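You operate a simulated robot arm through the tools that you are given. There is no shell and no other tool. Be economical: measure what you need, move in short steps, check, and stop when the job is done.

You are at the controls of a simulated two-armed robot. One attempt, no reset.

## Task
Put two of the stones from the front of the packing bench on the left end of the blue table. Pick up the black brush with one hand, pass it to the other hand and put it on the left end of the blue table. Open the black meter lid. Any order will do.

Only the result counts: the job must be done as asked and must still hold three seconds after the hand-in. Knocking over, shifting, dropping, spilling or breaking anything else fails it. A push-on lid holds only when it is set on centred and level and pressed home; a screw cap is set on level and turned clockwise until tight.

## Robot
Two 7-joint arms with fingered hands on one trunk, on a base that drives. Base frame: it is fixed to the floor where the robot stands at the start and does not move with it; the origin is under the middle of the robot, x ahead of it, y to its left, z up; the surface under the hand at the start is at about z = 860. Readings come in mm, rad, newtons and seconds.
The left shoulder is at the start at [70, 142, 1227], the right one opposite. With the tool pointing down near the work surface each hand reaches from about 380 to 780 mm from the robot's upright axis, wherever it stands, measured 20 degrees to its own side. Places, roughly: black brush [-1500, -2000, 1000]; black meter lid [-1000, -500, 1000]; left end of the blue table [-1400, -1100, 900]. Payload 3.6 kg a hand.
Tool frame (each hand has its own): the origin (TCP) lies between the finger pads and is the grasp point; the fingertips stand 25 mm ahead of it; z points along the fingers, y is the line along which they close. Largest opening 88 mm; the body of the gripper starts 29 mm behind the TCP. The gripper is a hand of 5 fingers: y runs from the thumb to the fingers, the wrist lies at [-13, -97, -162] in the tool frame.
Orientation is that of the tool frame in the base frame, as [roll, pitch, yaw] about the fixed x, y, z axes, in that order (R = Rz(yaw) Ry(pitch) Rx(roll)). With the fingers straight down and the wrist toward the robot, the tool's x, y and z point along [0, 1, 0], [1, 0, 0] and [0, 0, -1] of the base frame.

## Interface
- The arms move only by the tool step_arm. It takes "left_steps", "right_steps" or both (then of equal length, played together; a hand with none holds still); each is one flat list of numbers, 6 for each row, row after row: the turn, a rotation vector about the tool's x, y, z in rad, then the shift along the tool's x, y, z in mm. In form: [ax, ay, az, dx, dy, dz, ax, ay, az, dx, dy, dz, ...]. A call has 1 to 10 rows; each row shifts and turns the commanded pose from where the row before left it, along the tool's axes as they then stand. A row lasts 0.2 s, in which the tool goes at most 50 mm and 0.15 rad; a call with a longer step from one row to the next is refused whole. A pose out of reach is approached as far as the arm can. The call stops where the force on the tool passes 40 N (or 10 N more than at its start, if that is more) or the arm is blocked; 0.2 s more then pass. In this call time passes only in rows, and 0.2 s behind the last. The reply holds the time, the measured pose of the TCP, the force on the tool along the base axes, the opening and the grip force, in the units named above and with some noise, with the torque about the TCP (base axes, N m) and any sound that the robot's microphone picked up.
- Cameras (640 x 400 px; columns grow to the right, rows downward): "scene" is now at [115.9, -52.9, 1451.2]; the picture's right is [-0.64, -0.77, -0.00], its down [-0.48, 0.40, -0.78] and it looks along [0.60, -0.50, -0.62] (base axes); focal length 273 px, centre (320, 200). "left" rides on the left gripper at [-59, -79, -105] in its tool frame; the picture's right is [-0.73, -0.32, 0.61], its down [0.62, -0.68, 0.38] and it looks along [0.29, 0.66, 0.70] (tool axes); focal length 234 px, centre (320, 200). "right" rides on the right gripper at [59, -79, -105] in its tool frame; the picture's right is [-0.73, 0.32, -0.61], its down [-0.62, -0.68, 0.38] and it looks along [-0.29, 0.66, 0.70] (tool axes); focal length 234 px, centre (320, 200). There is no depth. A picture from a camera that has moved, and an enlarged one, comes with that camera's place and axes in the base frame and with its lens.
- camera(camera): a new picture of that camera. No time passes.
- slide_trunk(by): slides the trunk up (or, below 0, down) by that many mm; the arms and the scene camera ride with it, the base frame stays. It gives what a move gives, with no picture.
- steer(legs): drives the robot by 1 to 6 legs, each [ahead, left, turn to the left] in mm, mm and rad, along the robot's own axes; the way and the turn of a leg run together, so that a leg with both is an arc; at most 1500 mm and 3.142 rad a leg. The arms and the cameras ride along, it lands a little off, and it stops where it bumps. It gives what a move gives.
- curl_fingers(index, middle, ring, little, thumb_bend, thumb_turn, hand): sets how far each is bent, from 0 (flat) to 1 (curled in); at 0.3 the hand is open as for a grip, at 0.7 the pads meet at the TCP. One left out holds its place. A second passes; each finger stops where it meets its share of the squeeze, and holds until it gets a number again. It is the only way to open and close the hand. It gives what a move gives, with no picture; readings hold the bend of each and the force on index, middle, ring, little, thumb and palm. thumb_turn goes from beside the hand (0) to across from the fingers (1), as for a grip.
- head_to(pan, tilt): turns the head with the scene camera to pan (to the left, within 1.501 rad either way) and tilt (down, from -0.506 to 1.204), counted from straight ahead of the robot. It gives what a move gives.
- zoom(camera, box): a new picture of the part [left, top, right, bottom] of that camera's present view, enlarged. No time passes.
- close_job(): hands the job in; it is judged then, once.

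Work in short steps. Places have to be worked out from the pictures, the camera data and where the tool is seen: move nearer, look again, correct. Check each grasp and each placing, and mend what went wrong. You have 165 turns and 118 pictures in all, those below and enlarged ones among them. Open the grippers and draw the arms clear of the work before you hand the job in, unless the task says otherwise; then end with one line.

The tools are called after "Call:" by a JSON object that holds its "method" and its "body". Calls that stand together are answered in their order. step_arm: Moves the arms, as the interface text tells. Its arguments: {"type":"object","properties":{"left_steps":{"type":"array","items":{"type":"number"}},"right_steps":{"type":"array","items":{"type":"number"}}},"required":[]} The other tools are called the same way: slide_trunk (by) slides the trunk up or down; curl_fingers (index, middle, ring, little, thumb_bend, thumb_turn, hand) moves the fingers one by one; steer (legs) drives the base; head_to (pan, tilt) turns the head that bears the scene camera; camera (camera) takes a picture; zoom (camera, box) takes an enlarged picture of a part of a camera's view; close_job () hands the job in.

At the start:

```text
clock: 0.0
left_position: [554.4, -109.3, 1255.9]
left_ee_rot: [-3.141, 0.001, 1.571]
left_wrist_force: [-0.2, 0.1, -0.4]
left_torque: [0.0, 0.0, -0.01]
left_opening: 87.7
left_gripper_force: 0.2
left_shape: jaw
left_bend: [0.3, 0.3, 0.3, 0.3, 0.3, 0.98]
left_finger forces: [0.0, 0.0, 0.1, 0.0, 0.0, 0.1]
right_position: [348.5, -460.0, 1165.8]
right_ee_rot: [-3.141, 0.0, 1.571]
right_wrist_force: [0.7, 0.4, 0.5]
right_torque: [-0.01, 0.01, 0.02]
right_opening: 87.7
right_gripper_force: 0.0
right_shape: jaw
right_bend: [0.3, 0.3, 0.3, 0.3, 0.3, 0.98]
right_finger forces: [0.1, 0.0, 0.0, 0.1, 0.1, 0.1]
trunk travel left (down, up): [-763.0, 177.0]
robot x, y, heading: [0.3, -1.3, -0.001]
head pan, tilt: [-0.696, 0.672]
```

scene: 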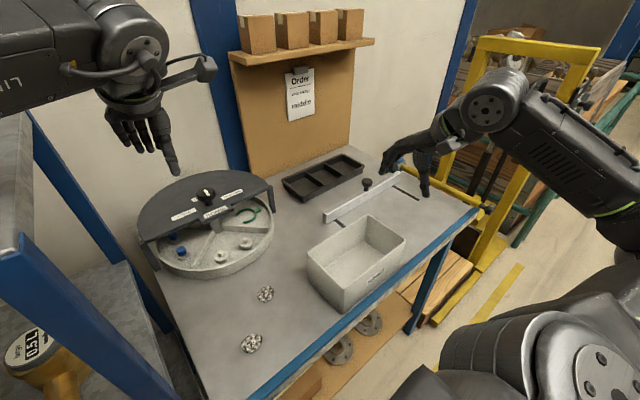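
right: 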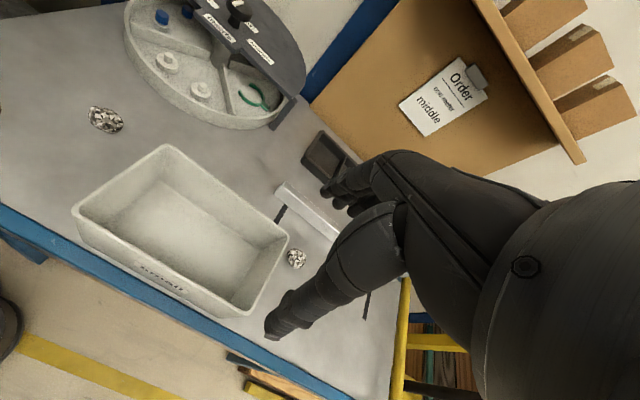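
left: 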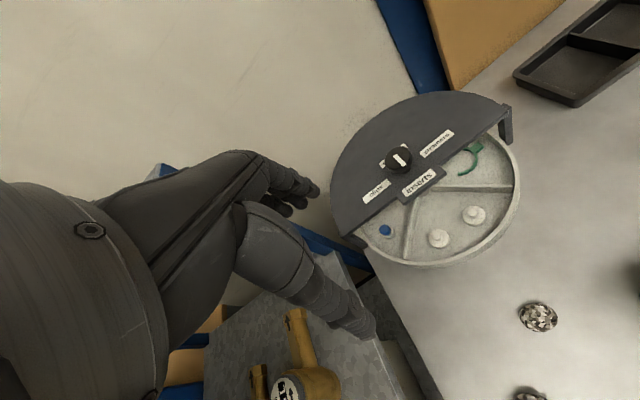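

I zoom in on the stones near the front of the bench to judge their size.

Call:
{"method": "zoom", "body": {"camera": "scene", "box": [200, 200, 440, 390]}}

Call:
{"method": "zoom", "body": {"camera": "right", "box": [0, 80, 420, 380]}}

```text
2.11 times, centred on (320, 295) of scene
camera zoom: at [115.9, -52.9, 1451.2], right [-0.64, -0.77, 0.0], down [-0.48, 0.4, -0.78], along [0.6, -0.5, -0.62], focal length 574 px, centre (320, 0)
```

zoom: 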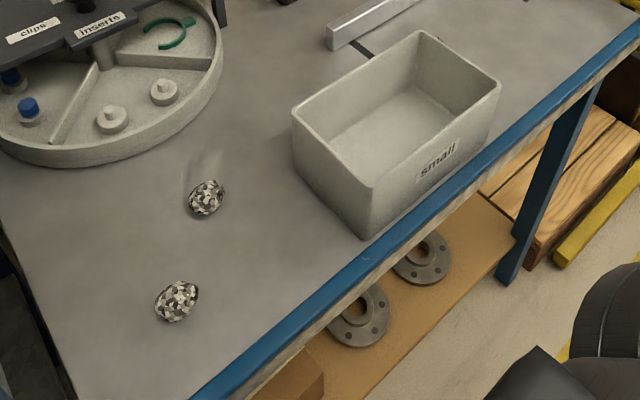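

```text
1.33 times, centred on (210, 230) of right
camera zoom: at [269.1, -400.0, 1270.8], right [0.32, -0.73, 0.61], down [-0.68, -0.62, -0.38], along [0.66, -0.29, -0.7], focal length 312 px, centre (467, 160)
```

zoom: 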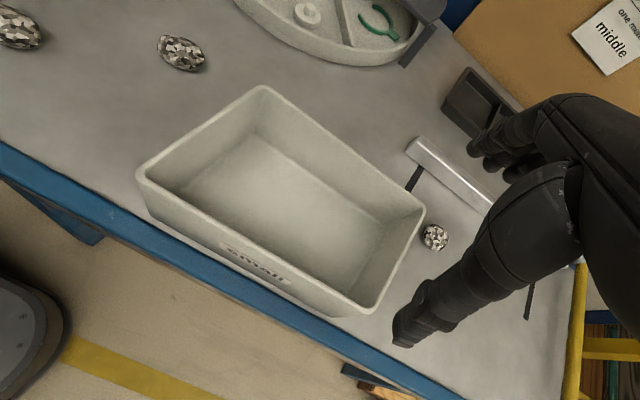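

Stones are at about [404,-110], [481,-192] and [480,-571], on a surface near z=860. I shift the base right so the left hand can take the first and the right hand the second.

Call:
{"method": "steer", "body": {"legs": [[0, -150, 0]]}}

Call:
{"method": "camera", "body": {"camera": "scene"}}

```text
clock: 1.4
left_position: [553.9, -254.4, 1256.5]
left_ee_rot: [-3.14, 0.0, 1.57]
left_wrist_force: [0.4, -0.3, 1.0]
left_torque: [-0.01, -0.04, 0.0]
left_opening: 87.7
left_gripper_force: 0.1
left_shape: jaw
left_bend: [0.3, 0.3, 0.3, 0.3, 0.3, 0.98]
left_finger forces: [0.0, 0.0, 0.0, 0.1, 0.0, 0.1]
right_position: [346.7, -605.0, 1165.8]
right_ee_rot: [3.14, 0.003, 1.571]
right_wrist_force: [0.4, -0.3, 0.2]
right_torque: [-0.01, 0.01, 0.03]
right_opening: 87.6
right_gripper_force: 0.1
right_shape: jaw
right_bend: [0.3, 0.3, 0.3, 0.3, 0.3, 0.98]
right_finger forces: [0.0, 0.1, 0.1, 0.0, 0.0, 0.0]
trunk travel left (down, up): [-763.0, 177.0]
robot x, y, heading: [2.8, -146.4, -0.002]
head pan, tilt: [-0.696, 0.672]
```

```text
112 pictures are left
camera scene: at [115.8, -198.1, 1451.3], right [-0.64, -0.77, 0.0], down [-0.48, 0.4, -0.78], along [0.6, -0.5, -0.62], focal length 273 px, centre (320, 200)
```

scene: 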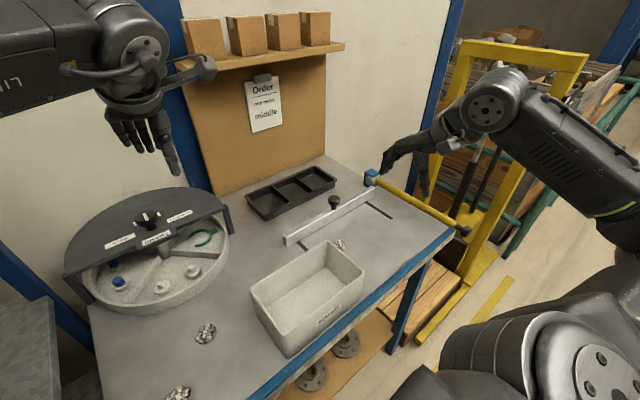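

Estimates agree: S1 [481,-190], S2 [405,-108]. I swing the left hand over S2 and down to z≈1000, and aim the head at it.

Call:
{"method": "step_arm", "body": {"left_steps": [0, 0, 0, 36.5, -29, 0, 0, 0, 0, 36.5, -30, 0, 0, 0, 0, 36.5, -30, 0, 0, 0, 0, 37, -30, 0, 0, 0, 0, 0, -30, 40, 0, 0, 0, 0, 0, 48, 0, 0, 0, 0, 0, 48, 0, 0, 0, 0, 0, 48, 0, 0, 0, 0, 0, 48, 0, 0, 0, 0, 0, 24]}}

Call:
{"method": "head_to", "body": {"pan": 0.1, "tilt": 0.95}}

Call:
{"method": "camera", "body": {"camera": "scene"}}

Call:
{"method": "camera", "body": {"camera": "left"}}

```text
clock: 3.8
left_position: [376.6, -107.4, 1011.0]
left_ee_rot: [3.113, -0.01, 1.592]
left_wrist_force: [0.6, 0.6, 0.2]
left_torque: [0.01, 0.02, -0.03]
left_opening: 87.9
left_gripper_force: 0.0
left_shape: jaw
left_bend: [0.3, 0.3, 0.3, 0.3, 0.3, 0.98]
left_finger forces: [0.0, 0.0, 0.0, 0.0, 0.1, 0.1]
right_position: [326.4, -605.9, 1167.8]
right_ee_rot: [3.119, -0.013, 1.596]
right_wrist_force: [0.1, -0.7, -1.6]
right_torque: [0.03, 0.06, -0.02]
right_opening: 87.9
right_gripper_force: 0.0
right_shape: jaw
right_bend: [0.3, 0.3, 0.3, 0.3, 0.3, 0.98]
right_finger forces: [0.0, 0.1, 0.0, 0.1, 0.0, 0.0]
trunk travel left (down, up): [-763.0, 177.0]
robot x, y, heading: [-6.5, -143.1, 0.022]
head pan, tilt: [-0.696, 0.672]
stopped in row 10 (left hand): the arm was blocked; the commanded pose is now the measured one
```

```text
clock: 4.9
left_position: [376.2, -108.0, 1011.8]
left_ee_rot: [3.113, -0.009, 1.592]
left_wrist_force: [0.4, 1.0, 0.2]
left_torque: [-0.02, 0.01, 0.0]
left_opening: 88.1
left_gripper_force: 0.1
left_shape: jaw
left_bend: [0.3, 0.3, 0.3, 0.3, 0.3, 0.98]
left_finger forces: [0.0, 0.1, 0.1, 0.0, 0.0, 0.0]
right_position: [324.4, -607.2, 1170.3]
right_ee_rot: [3.117, -0.009, 1.589]
right_wrist_force: [-0.4, -0.4, 0.3]
right_torque: [0.0, -0.02, 0.01]
right_opening: 87.9
right_gripper_force: 0.1
right_shape: jaw
right_bend: [0.3, 0.3, 0.3, 0.3, 0.3, 0.98]
right_finger forces: [0.0, 0.0, 0.0, 0.1, 0.0, 0.0]
trunk travel left (down, up): [-763.0, 177.0]
robot x, y, heading: [-2.3, -144.0, 0.019]
head pan, tilt: [0.099, 0.949]
```

```text
111 pictures are left
camera scene: at [83.1, -145.6, 1431.8], right [0.12, -0.99, -0.01], down [-0.79, -0.09, -0.6], along [0.6, 0.08, -0.8], focal length 273 px, centre (320, 200)
```

scene: 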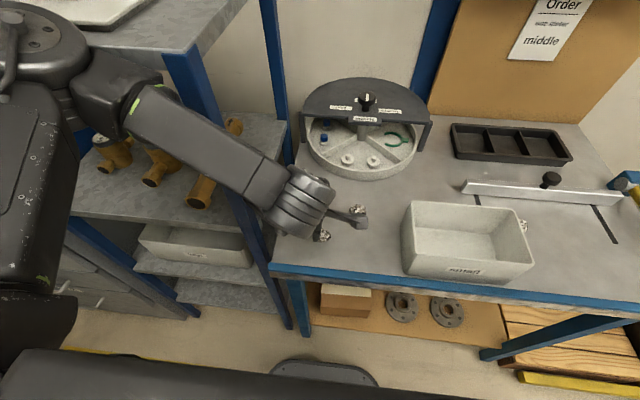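

```text
110 pictures are left
camera left: at [295.5, -168.2, 1112.7], right [-0.29, -0.73, -0.62], down [-0.68, 0.61, -0.4], along [0.67, 0.31, -0.67], focal length 234 px, centre (320, 200)
```

left: 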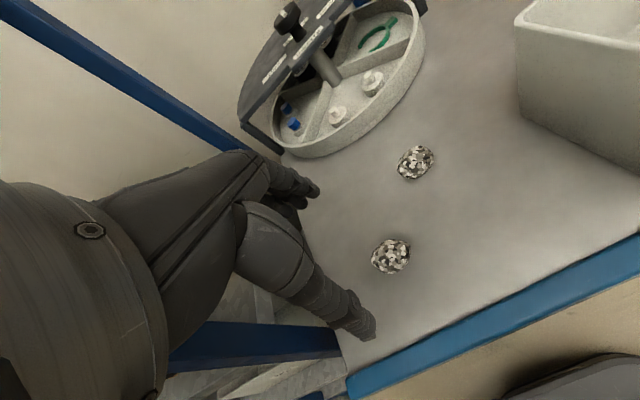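

The left forearm met the blue post of the shelf on the left. I lift the left hand back up first, then check the base pose before moving to the right.

Call:
{"method": "step_arm", "body": {"left_steps": [0, 0, 0, 0, 0, -40, 0, 0, 0, 0, 0, -48, 0, 0, 0, 0, 0, -48, 0, 0, 0, 0, 0, -48, 0, 0, 0, 0, 30, -40, 0, 0, 0, -36, 30, 0, 0, 0, 0, -36, 30, 0, 0, 0, 0, -36, 30, 0, 0, 0, 0, -36, 30, 0]}}

Call:
{"method": "camera", "body": {"camera": "scene"}}

```text
clock: 6.9
left_position: [556.2, -250.6, 1226.5]
left_ee_rot: [3.14, -0.001, 1.583]
left_wrist_force: [0.1, -0.8, 0.2]
left_torque: [0.02, -0.01, -0.01]
left_opening: 87.7
left_gripper_force: 0.1
left_shape: jaw
left_bend: [0.3, 0.3, 0.3, 0.3, 0.3, 0.98]
left_finger forces: [0.0, 0.0, 0.0, 0.0, 0.0, 0.0]
right_position: [350.2, -603.2, 1162.9]
right_ee_rot: [-3.137, -0.004, 1.582]
right_wrist_force: [0.0, -0.7, -1.4]
right_torque: [0.01, 0.0, 0.0]
right_opening: 87.7
right_gripper_force: 0.1
right_shape: jaw
right_bend: [0.3, 0.3, 0.3, 0.3, 0.3, 0.98]
right_finger forces: [0.1, 0.0, 0.0, 0.0, 0.1, 0.0]
trunk travel left (down, up): [-763.0, 177.0]
robot x, y, heading: [0.4, -147.5, 0.013]
head pan, tilt: [0.099, 0.949]
```

```text
109 pictures are left
camera scene: at [120.2, -137.8, 1428.9], right [0.11, -0.99, 0.0], down [-0.81, -0.09, -0.58], along [0.58, 0.07, -0.81], focal length 273 px, centre (320, 200)
```

scene: 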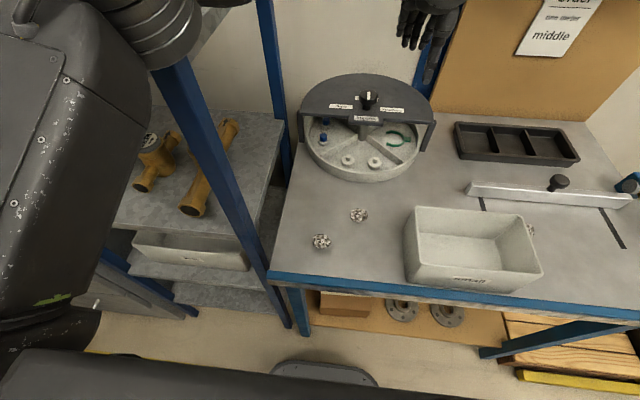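

Nothing is disturbed. I bring the right hand inwards and drive right to y≈-440, so the left arm reaches S1 clear of the shelf.

Call:
{"method": "step_arm", "body": {"right_steps": [0, 0, 0, 40, 0, 0, 0, 0, 0, 40, 0, 0, 0, 0, 0, 40, 0, 0, 0, 0, 0, 40, 0, 0]}}

Call:
{"method": "steer", "body": {"legs": [[0, -295, -0.013]]}}

Call:
{"method": "head_to", "body": {"pan": 0.3, "tilt": 0.85}}

Call:
{"method": "camera", "body": {"camera": "scene"}}

```text
clock: 7.9
left_position: [554.3, -247.6, 1227.9]
left_ee_rot: [3.14, 0.001, 1.583]
left_wrist_force: [0.2, 0.4, 0.2]
left_torque: [-0.02, 0.02, -0.03]
left_opening: 87.9
left_gripper_force: 0.0
left_shape: jaw
left_bend: [0.3, 0.3, 0.3, 0.3, 0.3, 0.98]
left_finger forces: [0.0, 0.0, 0.0, 0.1, 0.0, 0.0]
right_position: [349.2, -464.5, 1175.5]
right_ee_rot: [3.097, -0.027, 1.605]
right_wrist_force: [-0.1, 0.3, -0.3]
right_torque: [-0.03, 0.0, 0.01]
right_opening: 87.6
right_gripper_force: 0.1
right_shape: jaw
right_bend: [0.3, 0.3, 0.3, 0.3, 0.3, 0.98]
right_finger forces: [0.0, 0.1, 0.0, 0.0, 0.1, 0.1]
right hand out of reach, approached as far as the arm can: row 3, 4
trunk travel left (down, up): [-763.0, 177.0]
robot x, y, heading: [-3.0, -145.1, 0.012]
head pan, tilt: [0.099, 0.949]
```

```text
clock: 9.9
left_position: [553.8, -546.0, 1228.1]
left_ee_rot: [3.14, 0.002, 1.566]
left_wrist_force: [-0.7, 0.7, 0.0]
left_torque: [-0.02, -0.01, 0.03]
left_opening: 87.6
left_gripper_force: 0.1
left_shape: jaw
left_bend: [0.3, 0.3, 0.3, 0.3, 0.3, 0.98]
left_finger forces: [0.0, 0.0, 0.1, 0.1, 0.1, 0.0]
right_position: [344.1, -758.9, 1175.2]
right_ee_rot: [3.098, -0.026, 1.587]
right_wrist_force: [0.2, 0.6, 0.8]
right_torque: [-0.03, -0.01, 0.04]
right_opening: 87.8
right_gripper_force: 0.0
right_shape: jaw
right_bend: [0.3, 0.3, 0.3, 0.3, 0.3, 0.98]
right_finger forces: [0.0, 0.0, 0.0, 0.1, 0.0, 0.0]
trunk travel left (down, up): [-763.0, 177.0]
robot x, y, heading: [-5.1, -433.8, -0.004]
head pan, tilt: [0.099, 0.949]
```

```text
clock: 10.6
left_position: [553.8, -548.3, 1227.2]
left_ee_rot: [3.141, -0.001, 1.565]
left_wrist_force: [0.1, -0.2, -0.2]
left_torque: [0.02, -0.03, -0.01]
left_opening: 87.9
left_gripper_force: 0.0
left_shape: jaw
left_bend: [0.3, 0.3, 0.3, 0.3, 0.3, 0.98]
left_finger forces: [0.0, 0.0, 0.0, 0.0, 0.0, 0.0]
right_position: [345.0, -761.0, 1175.1]
right_ee_rot: [3.099, -0.028, 1.587]
right_wrist_force: [-1.3, 0.3, 0.0]
right_torque: [-0.03, 0.0, -0.01]
right_opening: 87.6
right_gripper_force: 0.0
right_shape: jaw
right_bend: [0.3, 0.3, 0.3, 0.3, 0.3, 0.98]
right_finger forces: [0.1, 0.0, 0.1, 0.0, 0.0, 0.1]
trunk travel left (down, up): [-763.0, 177.0]
robot x, y, heading: [-5.2, -436.5, -0.01]
head pan, tilt: [0.3, 0.85]
```

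```text
108 pictures are left
camera scene: at [122.3, -411.7, 1436.5], right [0.29, -0.96, 0.0], down [-0.72, -0.22, -0.66], along [0.63, 0.19, -0.75], focal length 273 px, centre (320, 200)
```

scene: 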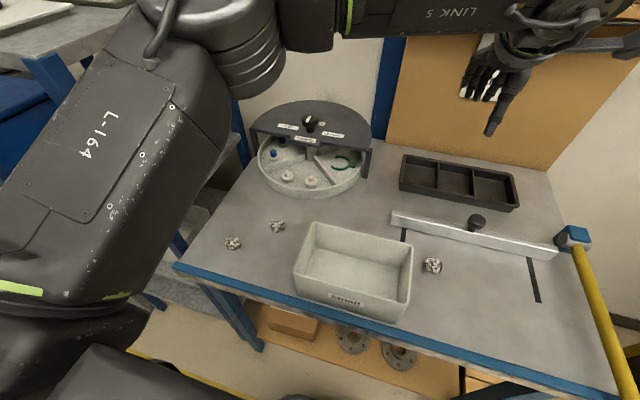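

S1 recomputed at about [480,-191]. I carry the left hand over it at height first.

Call:
{"method": "step_arm", "body": {"left_steps": [0, 0, 0, 45, -9, 0, 0, 0, 0, 45, -9, 0, 0, 0, 0, 45, -9, 0, 0, 0, 0, 45, -9, 0, 0, 0, 0, 45, -9, 0, 0, 0, 0, 45, -9, 0, 0, 0, 0, 45, -9, 0, 0, 0, 0, 43, -9, 0]}}

Call:
{"method": "camera", "body": {"camera": "scene"}}

Call:
{"method": "camera", "body": {"camera": "left"}}

```text
clock: 12.4
left_position: [480.4, -188.2, 1227.6]
left_ee_rot: [3.14, 0.002, 1.567]
left_wrist_force: [0.2, 1.0, -0.4]
left_torque: [-0.05, 0.0, 0.01]
left_opening: 88.1
left_gripper_force: 0.1
left_shape: jaw
left_bend: [0.3, 0.3, 0.3, 0.3, 0.3, 0.98]
left_finger forces: [0.0, 0.0, 0.0, 0.0, 0.0, 0.0]
right_position: [343.4, -759.5, 1175.4]
right_ee_rot: [3.097, -0.025, 1.589]
right_wrist_force: [-0.1, -0.3, -0.1]
right_torque: [-0.03, 0.02, 0.03]
right_opening: 87.7
right_gripper_force: 0.1
right_shape: jaw
right_bend: [0.3, 0.3, 0.3, 0.3, 0.3, 0.98]
right_finger forces: [0.1, 0.0, 0.1, 0.1, 0.1, 0.0]
trunk travel left (down, up): [-763.0, 177.0]
robot x, y, heading: [-4.3, -439.1, -0.006]
head pan, tilt: [0.3, 0.85]
```

```text
107 pictures are left
camera scene: at [121.1, -408.8, 1436.7], right [0.29, -0.96, 0.0], down [-0.72, -0.22, -0.66], along [0.63, 0.19, -0.75], focal length 273 px, centre (320, 200)
```

scene: 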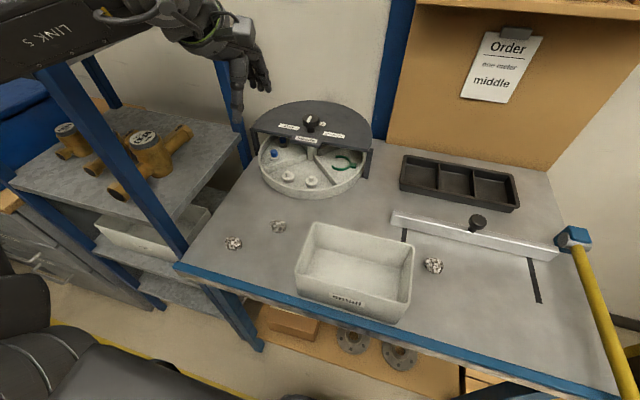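

```text
106 pictures are left
camera left: at [400.8, -245.7, 1330.6], right [-0.33, -0.73, -0.61], down [-0.68, 0.63, -0.39], along [0.66, 0.28, -0.69], focal length 234 px, centre (320, 200)
```

left: 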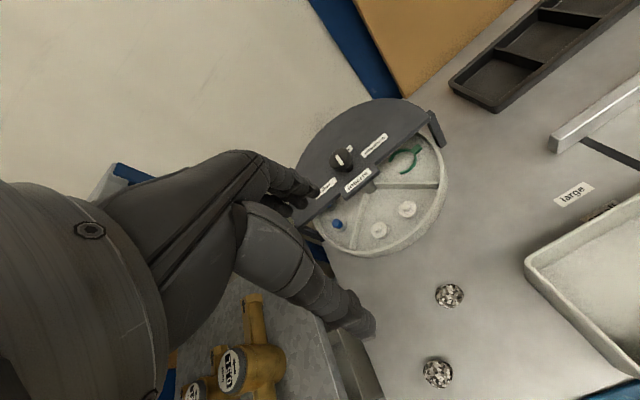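

The hand is above S1, and the forearm should pass to the right of the post at [328,-15]. I descend to z≈960 and look.

Call:
{"method": "step_arm", "body": {"left_steps": [0, 0, 0, 0, 0, 45, 0, 0, 0, 0, 0, 45, 0, 0, 0, 0, 0, 45, 0, 0, 0, 0, 0, 45, 0, 0, 0, 0, 0, 45, 0, 0, 0, 0, 0, 43]}}

Call:
{"method": "camera", "body": {"camera": "left"}}

Call:
{"method": "camera", "body": {"camera": "scene"}}

```text
clock: 13.8
left_position: [483.2, -188.7, 958.4]
left_ee_rot: [3.14, 0.0, 1.566]
left_wrist_force: [0.0, 0.3, -0.7]
left_torque: [0.0, 0.01, 0.0]
left_opening: 88.0
left_gripper_force: 0.0
left_shape: jaw
left_bend: [0.3, 0.3, 0.3, 0.3, 0.3, 0.98]
left_finger forces: [0.0, 0.1, 0.1, 0.0, 0.0, 0.1]
right_position: [345.7, -761.0, 1174.6]
right_ee_rot: [3.096, -0.026, 1.588]
right_wrist_force: [0.0, -0.4, 0.5]
right_torque: [-0.03, 0.01, -0.03]
right_opening: 87.7
right_gripper_force: 0.0
right_shape: jaw
right_bend: [0.3, 0.3, 0.3, 0.3, 0.3, 0.98]
right_finger forces: [0.0, 0.1, 0.0, 0.0, 0.0, 0.0]
trunk travel left (down, up): [-763.0, 177.0]
robot x, y, heading: [-3.6, -437.6, -0.004]
head pan, tilt: [0.3, 0.85]
```

```text
105 pictures are left
camera left: at [403.4, -246.5, 1061.5], right [-0.33, -0.72, -0.61], down [-0.68, 0.63, -0.39], along [0.66, 0.29, -0.69], focal length 234 px, centre (320, 200)
```

left: 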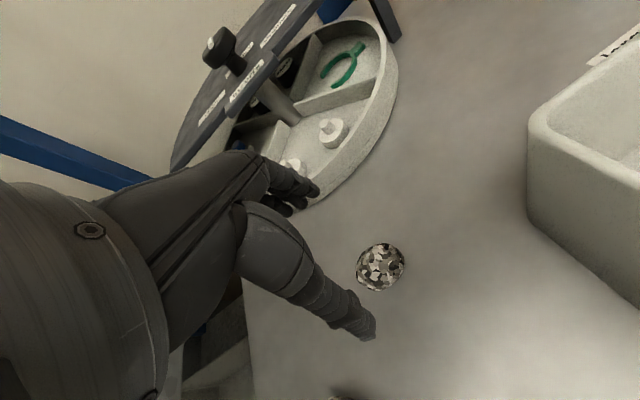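

```text
104 pictures are left
camera scene: at [122.9, -410.7, 1436.6], right [0.29, -0.96, 0.0], down [-0.72, -0.22, -0.66], along [0.63, 0.19, -0.75], focal length 273 px, centre (320, 200)
```

scene: 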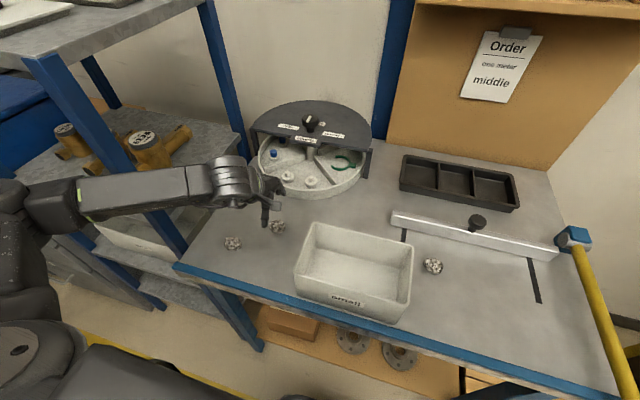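

Stone centre judged [477,-191]; the tray rim is at about x 555, so I narrow the hand and shift a bit towards the robot. Then I go down to z≈889.

Call:
{"method": "curl_fingers", "body": {"hand": "left", "index": 0.4, "middle": 0.4, "ring": 0.4, "little": 0.4, "thumb_bend": 0.4, "thumb_turn": 1}}

Call:
{"method": "step_arm", "body": {"left_steps": [0, 0, 0, -2, -5, 10, 0, 0, 0, 0, 0, 20, 0, 0, 0, 0, 0, 20, 0, 0, 0, 0, 0, 10, 0, 0, 0, 0, 0, 9]}}

Call:
{"method": "camera", "body": {"camera": "left"}}

Call:
{"method": "zoom", "body": {"camera": "scene", "box": [200, 130, 360, 260]}}

```text
clock: 14.8
left_position: [483.3, -190.0, 959.3]
left_ee_rot: [3.141, 0.0, 1.566]
left_wrist_force: [0.8, 0.5, -0.3]
left_torque: [-0.02, -0.01, -0.01]
left_opening: 63.9
left_gripper_force: 0.1
left_shape: fingers
left_bend: [0.4, 0.4, 0.4, 0.4, 0.4, 0.99]
left_finger forces: [0.0, 0.0, 0.0, 0.1, 0.0, 0.0]
right_position: [344.9, -759.9, 1175.5]
right_ee_rot: [3.099, -0.026, 1.586]
right_wrist_force: [-0.6, -0.5, -0.1]
right_torque: [0.0, 0.01, -0.02]
right_opening: 87.7
right_gripper_force: 0.1
right_shape: jaw
right_bend: [0.3, 0.3, 0.3, 0.3, 0.3, 0.98]
right_finger forces: [0.1, 0.0, 0.1, 0.0, 0.0, 0.0]
trunk travel left (down, up): [-763.0, 177.0]
robot x, y, heading: [-4.0, -431.6, -0.007]
head pan, tilt: [0.3, 0.85]
```

```text
clock: 16.0
left_position: [478.4, -192.5, 889.8]
left_ee_rot: [3.139, 0.001, 1.565]
left_wrist_force: [-0.4, -0.3, -0.6]
left_torque: [-0.01, -0.01, -0.02]
left_opening: 63.9
left_gripper_force: 0.1
left_shape: fingers
left_bend: [0.4, 0.4, 0.4, 0.4, 0.4, 0.99]
left_finger forces: [0.1, 0.0, 0.1, 0.0, 0.1, 0.0]
right_position: [343.8, -761.1, 1174.7]
right_ee_rot: [3.098, -0.027, 1.587]
right_wrist_force: [-0.1, 0.5, 0.7]
right_torque: [0.02, 0.0, 0.03]
right_opening: 87.8
right_gripper_force: 0.0
right_shape: jaw
right_bend: [0.3, 0.3, 0.3, 0.3, 0.3, 0.98]
right_finger forces: [0.0, 0.0, 0.0, 0.0, 0.0, 0.0]
trunk travel left (down, up): [-763.0, 177.0]
robot x, y, heading: [-1.3, -433.8, -0.008]
head pan, tilt: [0.3, 0.85]
```

```text
103 pictures are left
camera left: at [398.6, -249.0, 993.9], right [-0.32, -0.72, -0.61], down [-0.68, 0.63, -0.39], along [0.66, 0.29, -0.69], focal length 234 px, centre (320, 200)
```

left: 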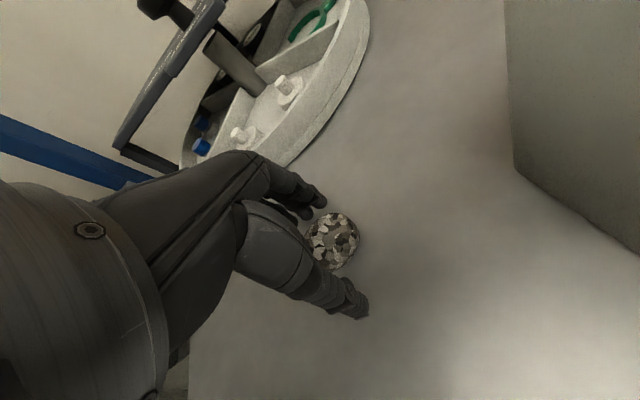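

```text
3.08 times, centred on (280, 195) of scene
camera zoom: at [122.5, -410.7, 1436.6], right [0.29, -0.96, 0.0], down [-0.72, -0.22, -0.66], along [0.63, 0.19, -0.75], focal length 839 px, centre (443, 215)
```

zoom: 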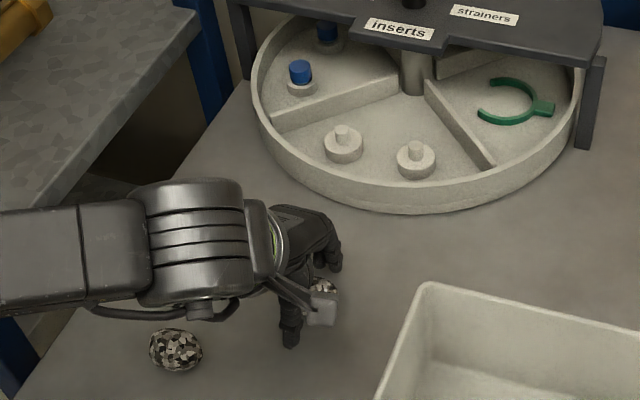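

The stone sits about 4–5 mm further right than the TCP. I nudge over and close the hand.

Call:
{"method": "step_arm", "body": {"left_steps": [0, 0, 0, -4, -3, 2]}}

Call:
{"method": "curl_fingers", "body": {"hand": "left", "index": 0.7, "middle": 0.7, "ring": 0.7, "little": 0.7, "thumb_bend": 0.7}}

Call:
{"method": "camera", "body": {"camera": "left"}}

```text
clock: 16.4
left_position: [475.3, -195.0, 887.8]
left_ee_rot: [3.138, -0.001, 1.567]
left_wrist_force: [-0.1, -0.2, 0.6]
left_torque: [0.03, -0.07, 0.01]
left_opening: 64.1
left_gripper_force: 0.2
left_shape: fingers
left_bend: [0.4, 0.4, 0.4, 0.4, 0.4, 0.99]
left_finger forces: [0.0, 0.8, 0.0, 0.1, 0.0, 0.1]
right_position: [344.0, -760.6, 1174.7]
right_ee_rot: [3.098, -0.025, 1.587]
right_wrist_force: [-0.9, 1.0, -0.2]
right_torque: [-0.01, 0.0, 0.01]
right_opening: 87.6
right_gripper_force: 0.1
right_shape: jaw
right_bend: [0.3, 0.3, 0.3, 0.3, 0.3, 0.98]
right_finger forces: [0.1, 0.1, 0.1, 0.0, 0.1, 0.0]
trunk travel left (down, up): [-763.0, 177.0]
robot x, y, heading: [-2.0, -437.8, -0.008]
head pan, tilt: [0.3, 0.85]
```

```text
clock: 17.4
left_position: [475.1, -195.3, 889.6]
left_ee_rot: [3.137, 0.001, 1.565]
left_wrist_force: [3.9, 1.0, 8.5]
left_torque: [0.07, -0.28, -0.01]
left_opening: 25.4
left_gripper_force: 16.0
left_shape: fingers
left_bend: [0.61, 0.61, 0.69, 0.7, 0.56, 1.0]
left_finger forces: [4.9, 14.4, 0.7, 0.0, 11.1, 0.1]
right_position: [344.8, -761.2, 1176.0]
right_ee_rot: [3.099, -0.027, 1.588]
right_wrist_force: [1.1, 0.3, -0.3]
right_torque: [-0.01, 0.0, 0.03]
right_opening: 88.0
right_gripper_force: 0.1
right_shape: jaw
right_bend: [0.3, 0.3, 0.3, 0.3, 0.3, 0.98]
right_finger forces: [0.0, 0.1, 0.0, 0.1, 0.0, 0.1]
trunk travel left (down, up): [-763.0, 177.0]
robot x, y, heading: [-4.2, -433.1, -0.008]
head pan, tilt: [0.3, 0.85]
```

```text
101 pictures are left
camera left: at [395.3, -252.4, 992.0], right [-0.32, -0.72, -0.61], down [-0.68, 0.63, -0.39], along [0.66, 0.29, -0.69], focal length 234 px, centre (320, 200)
```

left: 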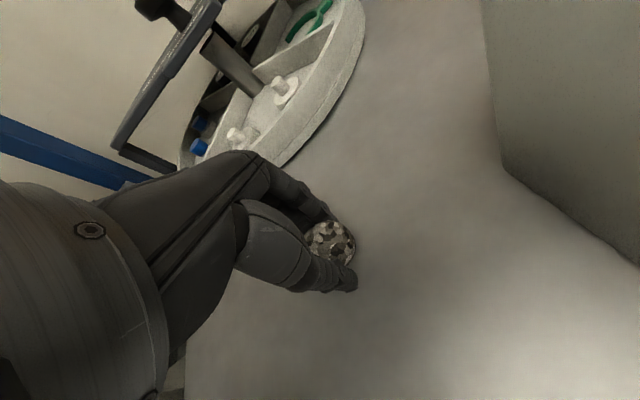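

Grip force is 16 N at an opening of 25 mm, so the hold may be a bit off centre. I lift 25 mm and look.

Call:
{"method": "step_arm", "body": {"left_steps": [0, 0, 0, 0, 0, -10, 0, 0, 0, 0, 0, -15]}}

Call:
{"method": "zoom", "body": {"camera": "left", "box": [220, 150, 440, 330]}}

```text
clock: 18.0
left_position: [475.7, -194.5, 910.8]
left_ee_rot: [3.139, 0.001, 1.566]
left_wrist_force: [-1.2, -0.5, -0.5]
left_torque: [0.02, -0.04, 0.02]
left_opening: 25.3
left_gripper_force: 10.7
left_shape: fingers
left_bend: [0.61, 0.62, 0.69, 0.7, 0.56, 1.0]
left_finger forces: [4.7, 5.1, 0.6, 0.1, 11.4, 0.0]
right_position: [345.2, -761.0, 1175.7]
right_ee_rot: [3.097, -0.027, 1.587]
right_wrist_force: [0.8, -0.3, -0.3]
right_torque: [-0.01, -0.02, -0.02]
right_opening: 87.4
right_gripper_force: 0.0
right_shape: jaw
right_bend: [0.3, 0.3, 0.3, 0.3, 0.3, 0.98]
right_finger forces: [0.1, 0.0, 0.0, 0.1, 0.0, 0.0]
trunk travel left (down, up): [-763.0, 177.0]
robot x, y, heading: [-3.2, -439.5, -0.007]
head pan, tilt: [0.3, 0.85]
```

```text
2.22 times, centred on (330, 240) of left
camera zoom: at [396.5, -252.4, 1015.0], right [-0.33, -0.72, -0.61], down [-0.68, 0.63, -0.39], along [0.66, 0.29, -0.69], focal length 520 px, centre (298, 111)
```

zoom: 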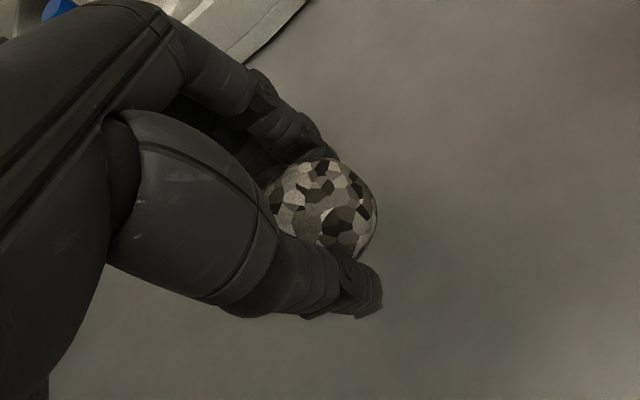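

It's held, but by the index side only. I set it down, shift 9 mm to centre it, and grip again.

Call:
{"method": "step_arm", "body": {"left_steps": [0, 0, 0, 0, 0, 12, 0, 0, 0, 0, 0, 10]}}

Call:
{"method": "curl_fingers", "body": {"hand": "left", "index": 0.4, "middle": 0.4, "ring": 0.4, "little": 0.4, "thumb_bend": 0.4}}

Call:
{"method": "camera", "body": {"camera": "left"}}

```text
clock: 18.6
left_position: [475.4, -193.1, 891.8]
left_ee_rot: [3.14, 0.0, 1.564]
left_wrist_force: [-0.5, -0.1, 0.5]
left_torque: [0.02, 0.01, 0.01]
left_opening: 25.5
left_gripper_force: 10.7
left_shape: fingers
left_bend: [0.61, 0.62, 0.69, 0.7, 0.56, 1.0]
left_finger forces: [4.7, 5.0, 0.7, 0.0, 11.3, 0.0]
right_position: [344.6, -761.4, 1174.7]
right_ee_rot: [3.097, -0.027, 1.587]
right_wrist_force: [0.0, 0.9, -0.5]
right_torque: [-0.01, 0.05, 0.0]
right_opening: 87.8
right_gripper_force: 0.1
right_shape: jaw
right_bend: [0.3, 0.3, 0.3, 0.3, 0.3, 0.98]
right_finger forces: [0.0, 0.0, 0.1, 0.0, 0.1, 0.0]
trunk travel left (down, up): [-763.0, 177.0]
robot x, y, heading: [1.1, -431.8, -0.007]
head pan, tilt: [0.3, 0.85]
```

```text
clock: 19.6
left_position: [476.1, -193.9, 891.0]
left_ee_rot: [3.139, -0.001, 1.567]
left_wrist_force: [0.5, -0.7, 0.1]
left_torque: [-0.03, -0.04, 0.01]
left_opening: 62.9
left_gripper_force: 0.1
left_shape: fingers
left_bend: [0.4, 0.4, 0.4, 0.4, 0.4, 0.99]
left_finger forces: [0.0, 0.0, 0.1, 0.0, 0.0, 0.0]
right_position: [344.2, -761.1, 1174.6]
right_ee_rot: [3.096, -0.027, 1.59]
right_wrist_force: [0.4, 0.1, -0.5]
right_torque: [0.02, 0.0, -0.02]
right_opening: 87.7
right_gripper_force: 0.1
right_shape: jaw
right_bend: [0.3, 0.3, 0.3, 0.3, 0.3, 0.98]
right_finger forces: [0.0, 0.0, 0.0, 0.0, 0.1, 0.0]
trunk travel left (down, up): [-763.0, 177.0]
robot x, y, heading: [1.6, -433.6, -0.007]
head pan, tilt: [0.3, 0.85]
```

```text
99 pictures are left
camera left: at [396.4, -251.1, 994.3], right [-0.33, -0.72, -0.61], down [-0.68, 0.63, -0.39], along [0.66, 0.29, -0.69], focal length 234 px, centre (320, 200)
```

left: 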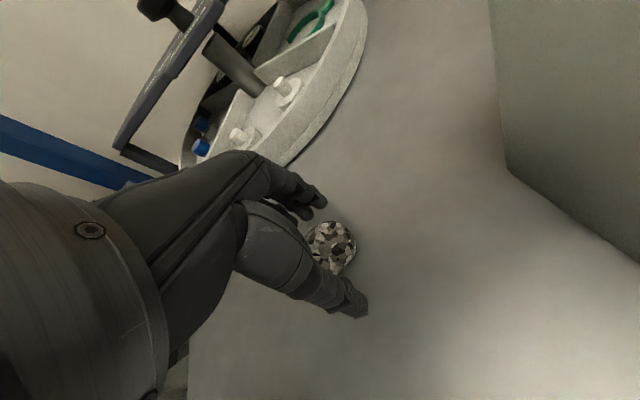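

Stone at about [470,-199]; I shift there, slightly lower, and close again.

Call:
{"method": "step_arm", "body": {"left_steps": [0, 0, 0, -8, -5, 4]}}

Call:
{"method": "curl_fingers", "body": {"hand": "left", "index": 0.75, "middle": 0.75, "ring": 0.75, "little": 0.75, "thumb_bend": 0.75}}

Call:
{"method": "step_arm", "body": {"left_steps": [0, 0, 0, 0, 0, -15, 0, 0, 0, 0, 0, -15]}}

Call:
{"method": "camera", "body": {"camera": "left"}}

```text
clock: 20.0
left_position: [469.1, -202.8, 888.6]
left_ee_rot: [3.138, -0.002, 1.567]
left_wrist_force: [-1.0, 1.9, 4.2]
left_torque: [0.09, -0.24, 0.05]
left_opening: 63.0
left_gripper_force: 1.9
left_shape: fingers
left_bend: [0.4, 0.38, 0.4, 0.4, 0.4, 0.99]
left_finger forces: [0.0, 4.8, 0.0, 0.0, 0.0, 0.1]
right_position: [342.9, -762.4, 1174.4]
right_ee_rot: [3.098, -0.026, 1.587]
right_wrist_force: [0.4, -0.4, -0.1]
right_torque: [-0.01, -0.03, 0.01]
right_opening: 87.9
right_gripper_force: 0.1
right_shape: jaw
right_bend: [0.3, 0.3, 0.3, 0.3, 0.3, 0.98]
right_finger forces: [0.1, 0.1, 0.1, 0.0, 0.0, 0.1]
trunk travel left (down, up): [-763.0, 177.0]
robot x, y, heading: [-3.9, -433.5, -0.006]
head pan, tilt: [0.3, 0.85]
```

```text
clock: 21.0
left_position: [470.9, -203.2, 888.7]
left_ee_rot: [3.139, 0.001, 1.565]
left_wrist_force: [2.1, 0.3, 10.0]
left_torque: [0.0, 0.21, -0.03]
left_opening: 14.5
left_gripper_force: 26.4
left_shape: fingers
left_bend: [0.74, 0.63, 0.73, 0.75, 0.59, 0.97]
left_finger forces: [6.1, 8.3, 9.2, 0.0, 30.6, 0.0]
right_position: [343.8, -760.5, 1174.0]
right_ee_rot: [3.099, -0.027, 1.588]
right_wrist_force: [0.7, -0.4, -0.8]
right_torque: [0.0, -0.02, -0.01]
right_opening: 87.7
right_gripper_force: 0.2
right_shape: jaw
right_bend: [0.3, 0.3, 0.3, 0.3, 0.3, 0.98]
right_finger forces: [0.0, 0.0, 0.1, 0.1, 0.1, 0.0]
trunk travel left (down, up): [-763.0, 177.0]
robot x, y, heading: [-1.1, -435.1, -0.001]
head pan, tilt: [0.3, 0.85]
```

```text
clock: 21.6
left_position: [469.4, -201.6, 917.9]
left_ee_rot: [3.14, 0.0, 1.564]
left_wrist_force: [-0.2, 0.1, -0.3]
left_torque: [-0.02, -0.02, 0.0]
left_opening: 14.6
left_gripper_force: 20.0
left_shape: fingers
left_bend: [0.74, 0.63, 0.73, 0.75, 0.59, 0.97]
left_finger forces: [5.7, 7.6, 8.7, 0.0, 19.1, 0.1]
right_position: [345.4, -760.3, 1174.9]
right_ee_rot: [3.097, -0.026, 1.587]
right_wrist_force: [0.7, 0.4, -0.2]
right_torque: [0.02, -0.01, -0.01]
right_opening: 87.8
right_gripper_force: 0.0
right_shape: jaw
right_bend: [0.3, 0.3, 0.3, 0.3, 0.3, 0.98]
right_finger forces: [0.0, 0.0, 0.1, 0.0, 0.0, 0.1]
trunk travel left (down, up): [-763.0, 177.0]
robot x, y, heading: [-3.2, -434.7, -0.003]
head pan, tilt: [0.3, 0.85]
```

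```text
98 pictures are left
camera left: at [390.5, -259.0, 1021.7], right [-0.33, -0.72, -0.61], down [-0.68, 0.63, -0.38], along [0.66, 0.29, -0.69], focal length 234 px, centre (320, 200)
```

left: 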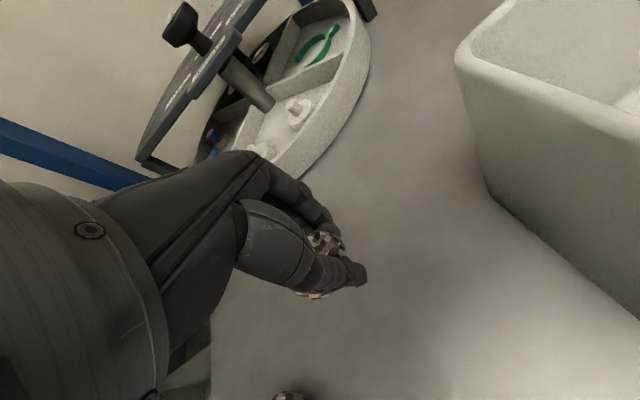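

The stone is firmly held (three fingers and thumb, 20 N). I raise the left hand and bring it back to the carry place.

Call:
{"method": "step_arm", "body": {"left_steps": [0, 0, 0, 0, 0, -45, 0, 0, 0, 0, 0, -45, 0, 0, 0, 0, 0, -45, 0, 0, 0, 0, 0, -45, 0, 0, 0, 0, 0, -45, 0, 0, 0, 0, 0, -45, 0, 0, 0, 0, 0, -45]}}

Call:
{"method": "step_arm", "body": {"left_steps": [0, 0, 0, -42, 10, -3, 0, 0, 0, -42, 10, -3, 0, 0, 0, -42, 10, -3, 0, 0, 0, -42, 10, -3, 0, 0, 0, -42, 10, -3, 0, 0, 0, -42, 10, -3, 0, 0, 0, -42, 10, -3]}}

Call:
{"method": "steer", "body": {"legs": [[0, 395, 0]]}}

Call:
{"method": "head_to", "body": {"pan": -0.2, "tilt": 0.95}}

Call:
{"method": "camera", "body": {"camera": "scene"}}

```text
clock: 23.2
left_position: [467.6, -205.1, 1234.0]
left_ee_rot: [3.14, -0.001, 1.565]
left_wrist_force: [0.2, 0.5, -0.3]
left_torque: [0.02, -0.04, -0.02]
left_opening: 14.0
left_gripper_force: 19.3
left_shape: fingers
left_bend: [0.74, 0.64, 0.73, 0.75, 0.59, 0.97]
left_finger forces: [4.2, 7.1, 8.3, 0.1, 18.8, 0.0]
right_position: [344.4, -762.2, 1174.3]
right_ee_rot: [3.097, -0.028, 1.588]
right_wrist_force: [-0.4, 0.4, -0.1]
right_torque: [0.0, 0.03, 0.02]
right_opening: 87.7
right_gripper_force: 0.0
right_shape: jaw
right_bend: [0.3, 0.3, 0.3, 0.3, 0.3, 0.98]
right_finger forces: [0.0, 0.0, 0.0, 0.0, 0.0, 0.0]
trunk travel left (down, up): [-763.0, 177.0]
robot x, y, heading: [-0.6, -435.2, -0.005]
head pan, tilt: [0.3, 0.85]
```

```text
clock: 24.8
left_position: [540.5, -503.5, 1255.9]
left_ee_rot: [3.141, -0.003, 1.566]
left_wrist_force: [-0.2, -0.3, -0.8]
left_torque: [0.02, 0.01, 0.01]
left_opening: 13.7
left_gripper_force: 19.2
left_shape: fingers
left_bend: [0.74, 0.64, 0.73, 0.75, 0.59, 0.97]
left_finger forces: [4.1, 7.2, 8.2, 0.1, 18.7, 0.1]
right_position: [345.8, -762.8, 1173.8]
right_ee_rot: [3.098, -0.031, 1.587]
right_wrist_force: [0.2, -0.1, -0.2]
right_torque: [0.02, 0.03, 0.02]
right_opening: 87.8
right_gripper_force: 0.1
right_shape: jaw
right_bend: [0.3, 0.3, 0.3, 0.3, 0.3, 0.98]
right_finger forces: [0.0, 0.1, 0.0, 0.0, 0.0, 0.0]
trunk travel left (down, up): [-763.0, 177.0]
robot x, y, heading: [-4.4, -433.6, -0.004]
head pan, tilt: [0.3, 0.85]
```

```text
clock: 27.3
left_position: [542.4, -119.3, 1255.7]
left_ee_rot: [3.139, 0.0, 1.551]
left_wrist_force: [-0.1, -0.2, -1.3]
left_torque: [0.01, 0.02, 0.0]
left_opening: 14.0
left_gripper_force: 19.0
left_shape: fingers
left_bend: [0.74, 0.64, 0.73, 0.75, 0.59, 0.97]
left_finger forces: [4.3, 7.1, 8.2, 0.1, 18.6, 0.0]
right_position: [345.2, -378.9, 1173.3]
right_ee_rot: [3.097, -0.028, 1.573]
right_wrist_force: [-0.2, 0.6, -0.3]
right_torque: [-0.04, 0.01, 0.01]
right_opening: 87.9
right_gripper_force: 0.0
right_shape: jaw
right_bend: [0.3, 0.3, 0.3, 0.3, 0.3, 0.98]
right_finger forces: [0.0, 0.1, 0.0, 0.1, 0.0, 0.1]
trunk travel left (down, up): [-763.0, 177.0]
robot x, y, heading: [-0.3, -48.7, -0.017]
head pan, tilt: [0.3, 0.85]
```

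```text
clock: 28.2
left_position: [544.2, -119.3, 1256.1]
left_ee_rot: [3.141, 0.001, 1.553]
left_wrist_force: [0.9, -0.1, -1.1]
left_torque: [0.0, -0.02, -0.02]
left_opening: 13.8
left_gripper_force: 19.1
left_shape: fingers
left_bend: [0.74, 0.64, 0.73, 0.75, 0.59, 0.97]
left_finger forces: [4.2, 7.1, 8.1, 0.0, 18.8, 0.0]
right_position: [344.7, -378.0, 1174.6]
right_ee_rot: [3.097, -0.025, 1.573]
right_wrist_force: [-0.5, -0.5, -0.3]
right_torque: [0.02, 0.01, 0.02]
right_opening: 87.8
right_gripper_force: 0.0
right_shape: jaw
right_bend: [0.3, 0.3, 0.3, 0.3, 0.3, 0.98]
right_finger forces: [0.1, 0.0, 0.1, 0.1, 0.0, 0.0]
trunk travel left (down, up): [-763.0, 177.0]
robot x, y, heading: [1.0, -47.3, -0.018]
head pan, tilt: [-0.201, 0.949]
```

```text
97 pictures are left
camera scene: at [123.3, -61.9, 1429.0], right [-0.22, -0.98, 0.0], down [-0.79, 0.18, -0.58], along [0.57, -0.13, -0.81], focal length 273 px, centre (320, 200)
```

scene: 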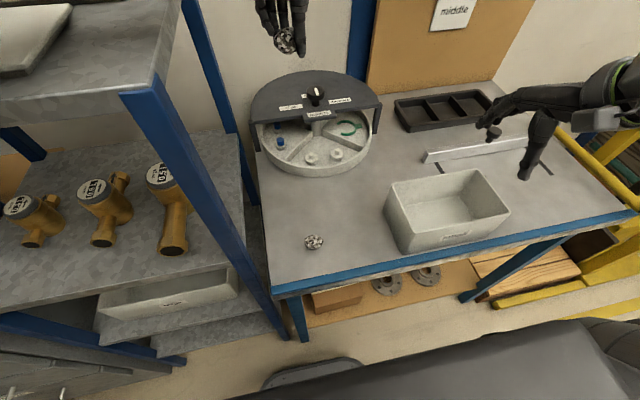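

S2 is at [403,-112]. I back up 60 mm so it sits comfortably in the right hand's reach, then move the right hand over it at height.

Call:
{"method": "steer", "body": {"legs": [[-60, 10, 0.017]]}}

Call:
{"method": "step_arm", "body": {"right_steps": [0.043, 0.025, 0, 10, 35, 0, 0, 0, 0, 10, 45, 0, 0, 0, 0, 30, 38, 0, 0, 0, 0, 45, 0, 0, 0, 0, 0, 45, 0, 0, 0, 0, 0, 45, 0, 0, 0, 0, 0, 40, 0, 0, 0, 0, 0, 30, 0, 0]}}

Call:
{"method": "camera", "body": {"camera": "right"}}

```text
clock: 29.2
left_position: [489.6, -98.7, 1253.7]
left_ee_rot: [-3.141, 0.0, 1.571]
left_wrist_force: [0.4, -0.1, -0.7]
left_torque: [0.03, -0.01, -0.01]
left_opening: 13.6
left_gripper_force: 19.1
left_shape: fingers
left_bend: [0.74, 0.64, 0.73, 0.75, 0.59, 0.97]
left_finger forces: [4.1, 7.1, 8.2, 0.0, 18.8, 0.1]
right_position: [295.3, -360.5, 1172.5]
right_ee_rot: [3.103, -0.027, 1.592]
right_wrist_force: [0.3, 1.0, -0.3]
right_torque: [0.0, -0.02, 0.03]
right_opening: 88.0
right_gripper_force: 0.0
right_shape: jaw
right_bend: [0.3, 0.3, 0.3, 0.3, 0.3, 0.98]
right_finger forces: [0.1, 0.1, 0.0, 0.0, 0.1, 0.0]
trunk travel left (down, up): [-763.0, 177.0]
robot x, y, heading: [-57.7, -39.7, 0.0]
head pan, tilt: [-0.201, 0.949]
```

```text
clock: 31.0
left_position: [486.9, -98.8, 1255.2]
left_ee_rot: [-3.141, 0.001, 1.57]
left_wrist_force: [0.5, 0.4, -0.5]
left_torque: [0.0, -0.02, 0.0]
left_opening: 13.7
left_gripper_force: 18.4
left_shape: fingers
left_bend: [0.74, 0.64, 0.73, 0.75, 0.59, 0.97]
left_finger forces: [4.2, 7.1, 8.1, 0.1, 18.8, 0.0]
right_position: [408.2, -103.6, 1188.4]
right_ee_rot: [-3.139, -0.052, 1.591]
right_wrist_force: [-0.6, 0.1, -0.6]
right_torque: [-0.01, -0.01, 0.04]
right_opening: 87.6
right_gripper_force: 0.1
right_shape: jaw
right_bend: [0.3, 0.3, 0.3, 0.3, 0.3, 0.98]
right_finger forces: [0.0, 0.1, 0.0, 0.0, 0.1, 0.1]
trunk travel left (down, up): [-763.0, 177.0]
robot x, y, heading: [-58.1, -39.9, 0.006]
head pan, tilt: [-0.201, 0.949]
```

```text
96 pictures are left
camera right: at [329.2, -51.9, 1296.9], right [0.34, -0.75, 0.57], down [-0.67, -0.62, -0.41], along [0.66, -0.24, -0.71], focal length 234 px, centre (320, 200)
```

right: 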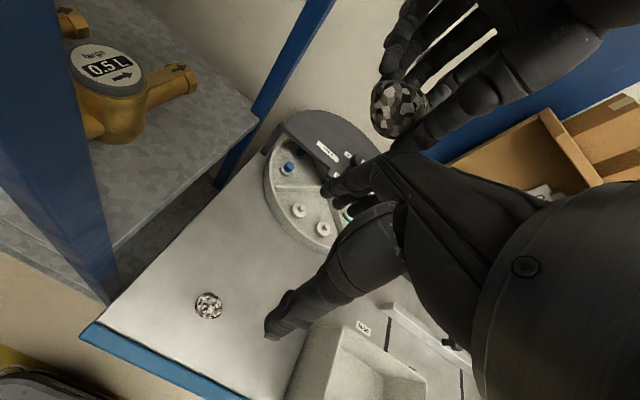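

The stone reads at [401,-111]. I straighten the tilt and descend to z≈962, down and away from the left hand.

Call:
{"method": "step_arm", "body": {"right_steps": [0, -0.052, 0, -8, -6, 20, 0, 0, 0, 0, 0, 45, 0, 0, 0, 0, 0, 45, 0, 0, 0, 0, 0, 45, 0, 0, 0, 0, 0, 45, 0, 0, 0, 0, 0, 25]}}

Call:
{"method": "camera", "body": {"camera": "right"}}

Call:
{"method": "camera", "body": {"camera": "scene"}}

```text
clock: 32.4
left_position: [485.4, -98.6, 1255.3]
left_ee_rot: [3.14, -0.001, 1.572]
left_wrist_force: [-0.6, -0.2, -0.9]
left_torque: [-0.01, -0.01, -0.02]
left_opening: 13.5
left_gripper_force: 18.8
left_shape: fingers
left_bend: [0.74, 0.64, 0.73, 0.75, 0.59, 0.97]
left_finger forces: [4.2, 6.9, 8.2, 0.0, 18.7, 0.0]
right_position: [392.3, -146.4, 986.1]
right_ee_rot: [3.141, -0.002, 1.595]
right_wrist_force: [0.1, 0.1, 0.0]
right_torque: [-0.01, -0.01, 0.01]
right_opening: 88.0
right_gripper_force: 0.0
right_shape: jaw
right_bend: [0.3, 0.3, 0.3, 0.3, 0.3, 0.98]
right_finger forces: [0.0, 0.0, 0.0, 0.0, 0.0, 0.0]
right hand out of reach, approached as far as the arm can: row 4, 5, 6
trunk travel left (down, up): [-763.0, 177.0]
robot x, y, heading: [-56.2, -38.2, -0.001]
head pan, tilt: [-0.201, 0.949]
```

```text
95 pictures are left
camera right: at [312.2, -88.2, 1091.4], right [0.34, -0.72, 0.61], down [-0.67, -0.64, -0.38], along [0.66, -0.27, -0.7], focal length 234 px, centre (320, 200)
```

right: 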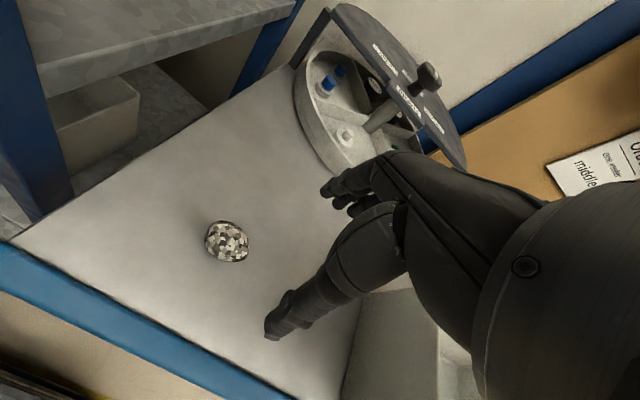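

```text
94 pictures are left
camera scene: at [64.2, -49.0, 1429.0], right [-0.2, -0.98, 0.0], down [-0.8, 0.16, -0.58], along [0.57, -0.12, -0.81], focal length 273 px, centre (320, 200)
```

scene: 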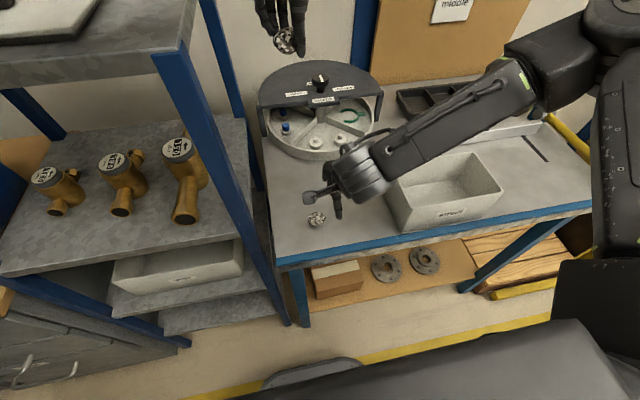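

The right wrist can't get that far left in this attitude. I yaw the hand so the wrist comes from the right, then shift to the stone.

Call:
{"method": "step_arm", "body": {"right_steps": [0, 0, -0.13, 0, 0, 0, 0, 0, -0.13, 0, 0, 0, 0, 0, -0.13, 0, 0, 0, 0, 0, -0.13, 0, 0, 0, 0, 0, -0.13, 0, 0, 0, 0, 0, -0.13, 0, 0, 0, 0, 0, 0, 17, 32, 0]}}

Call:
{"method": "camera", "body": {"camera": "right"}}

```text
clock: 34.0
left_position: [486.5, -96.7, 1255.7]
left_ee_rot: [3.142, 0.003, 1.57]
left_wrist_force: [-0.5, 0.9, -1.0]
left_torque: [0.0, -0.02, 0.01]
left_opening: 14.1
left_gripper_force: 19.1
left_shape: fingers
left_bend: [0.74, 0.64, 0.73, 0.75, 0.59, 0.97]
left_finger forces: [4.1, 7.0, 8.1, 0.1, 18.8, 0.0]
right_position: [404.4, -107.7, 983.3]
right_ee_rot: [-3.141, 0.002, 2.374]
right_wrist_force: [0.4, 0.1, 0.0]
right_torque: [-0.04, 0.01, 0.0]
right_opening: 87.8
right_gripper_force: 0.0
right_shape: jaw
right_bend: [0.3, 0.3, 0.3, 0.3, 0.3, 0.98]
right_finger forces: [0.0, 0.0, 0.0, 0.0, 0.1, 0.0]
trunk travel left (down, up): [-763.0, 177.0]
robot x, y, heading: [-56.9, -39.6, 0.007]
head pan, tilt: [-0.201, 0.949]
```

```text
93 pictures are left
camera right: at [308.2, -123.2, 1089.4], right [0.75, -0.27, 0.61], down [-0.02, -0.92, -0.38], along [0.66, 0.27, -0.7], focal length 234 px, centre (320, 200)
```

right: 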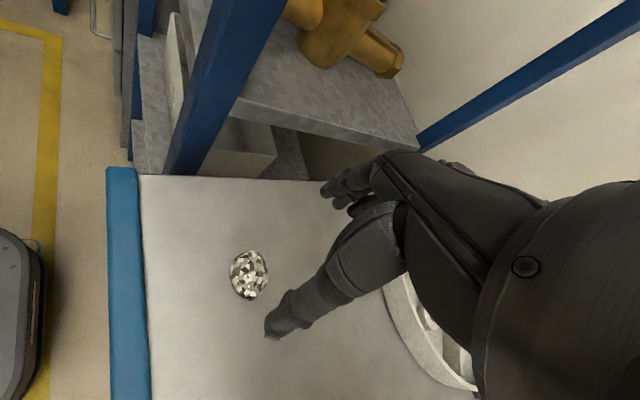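

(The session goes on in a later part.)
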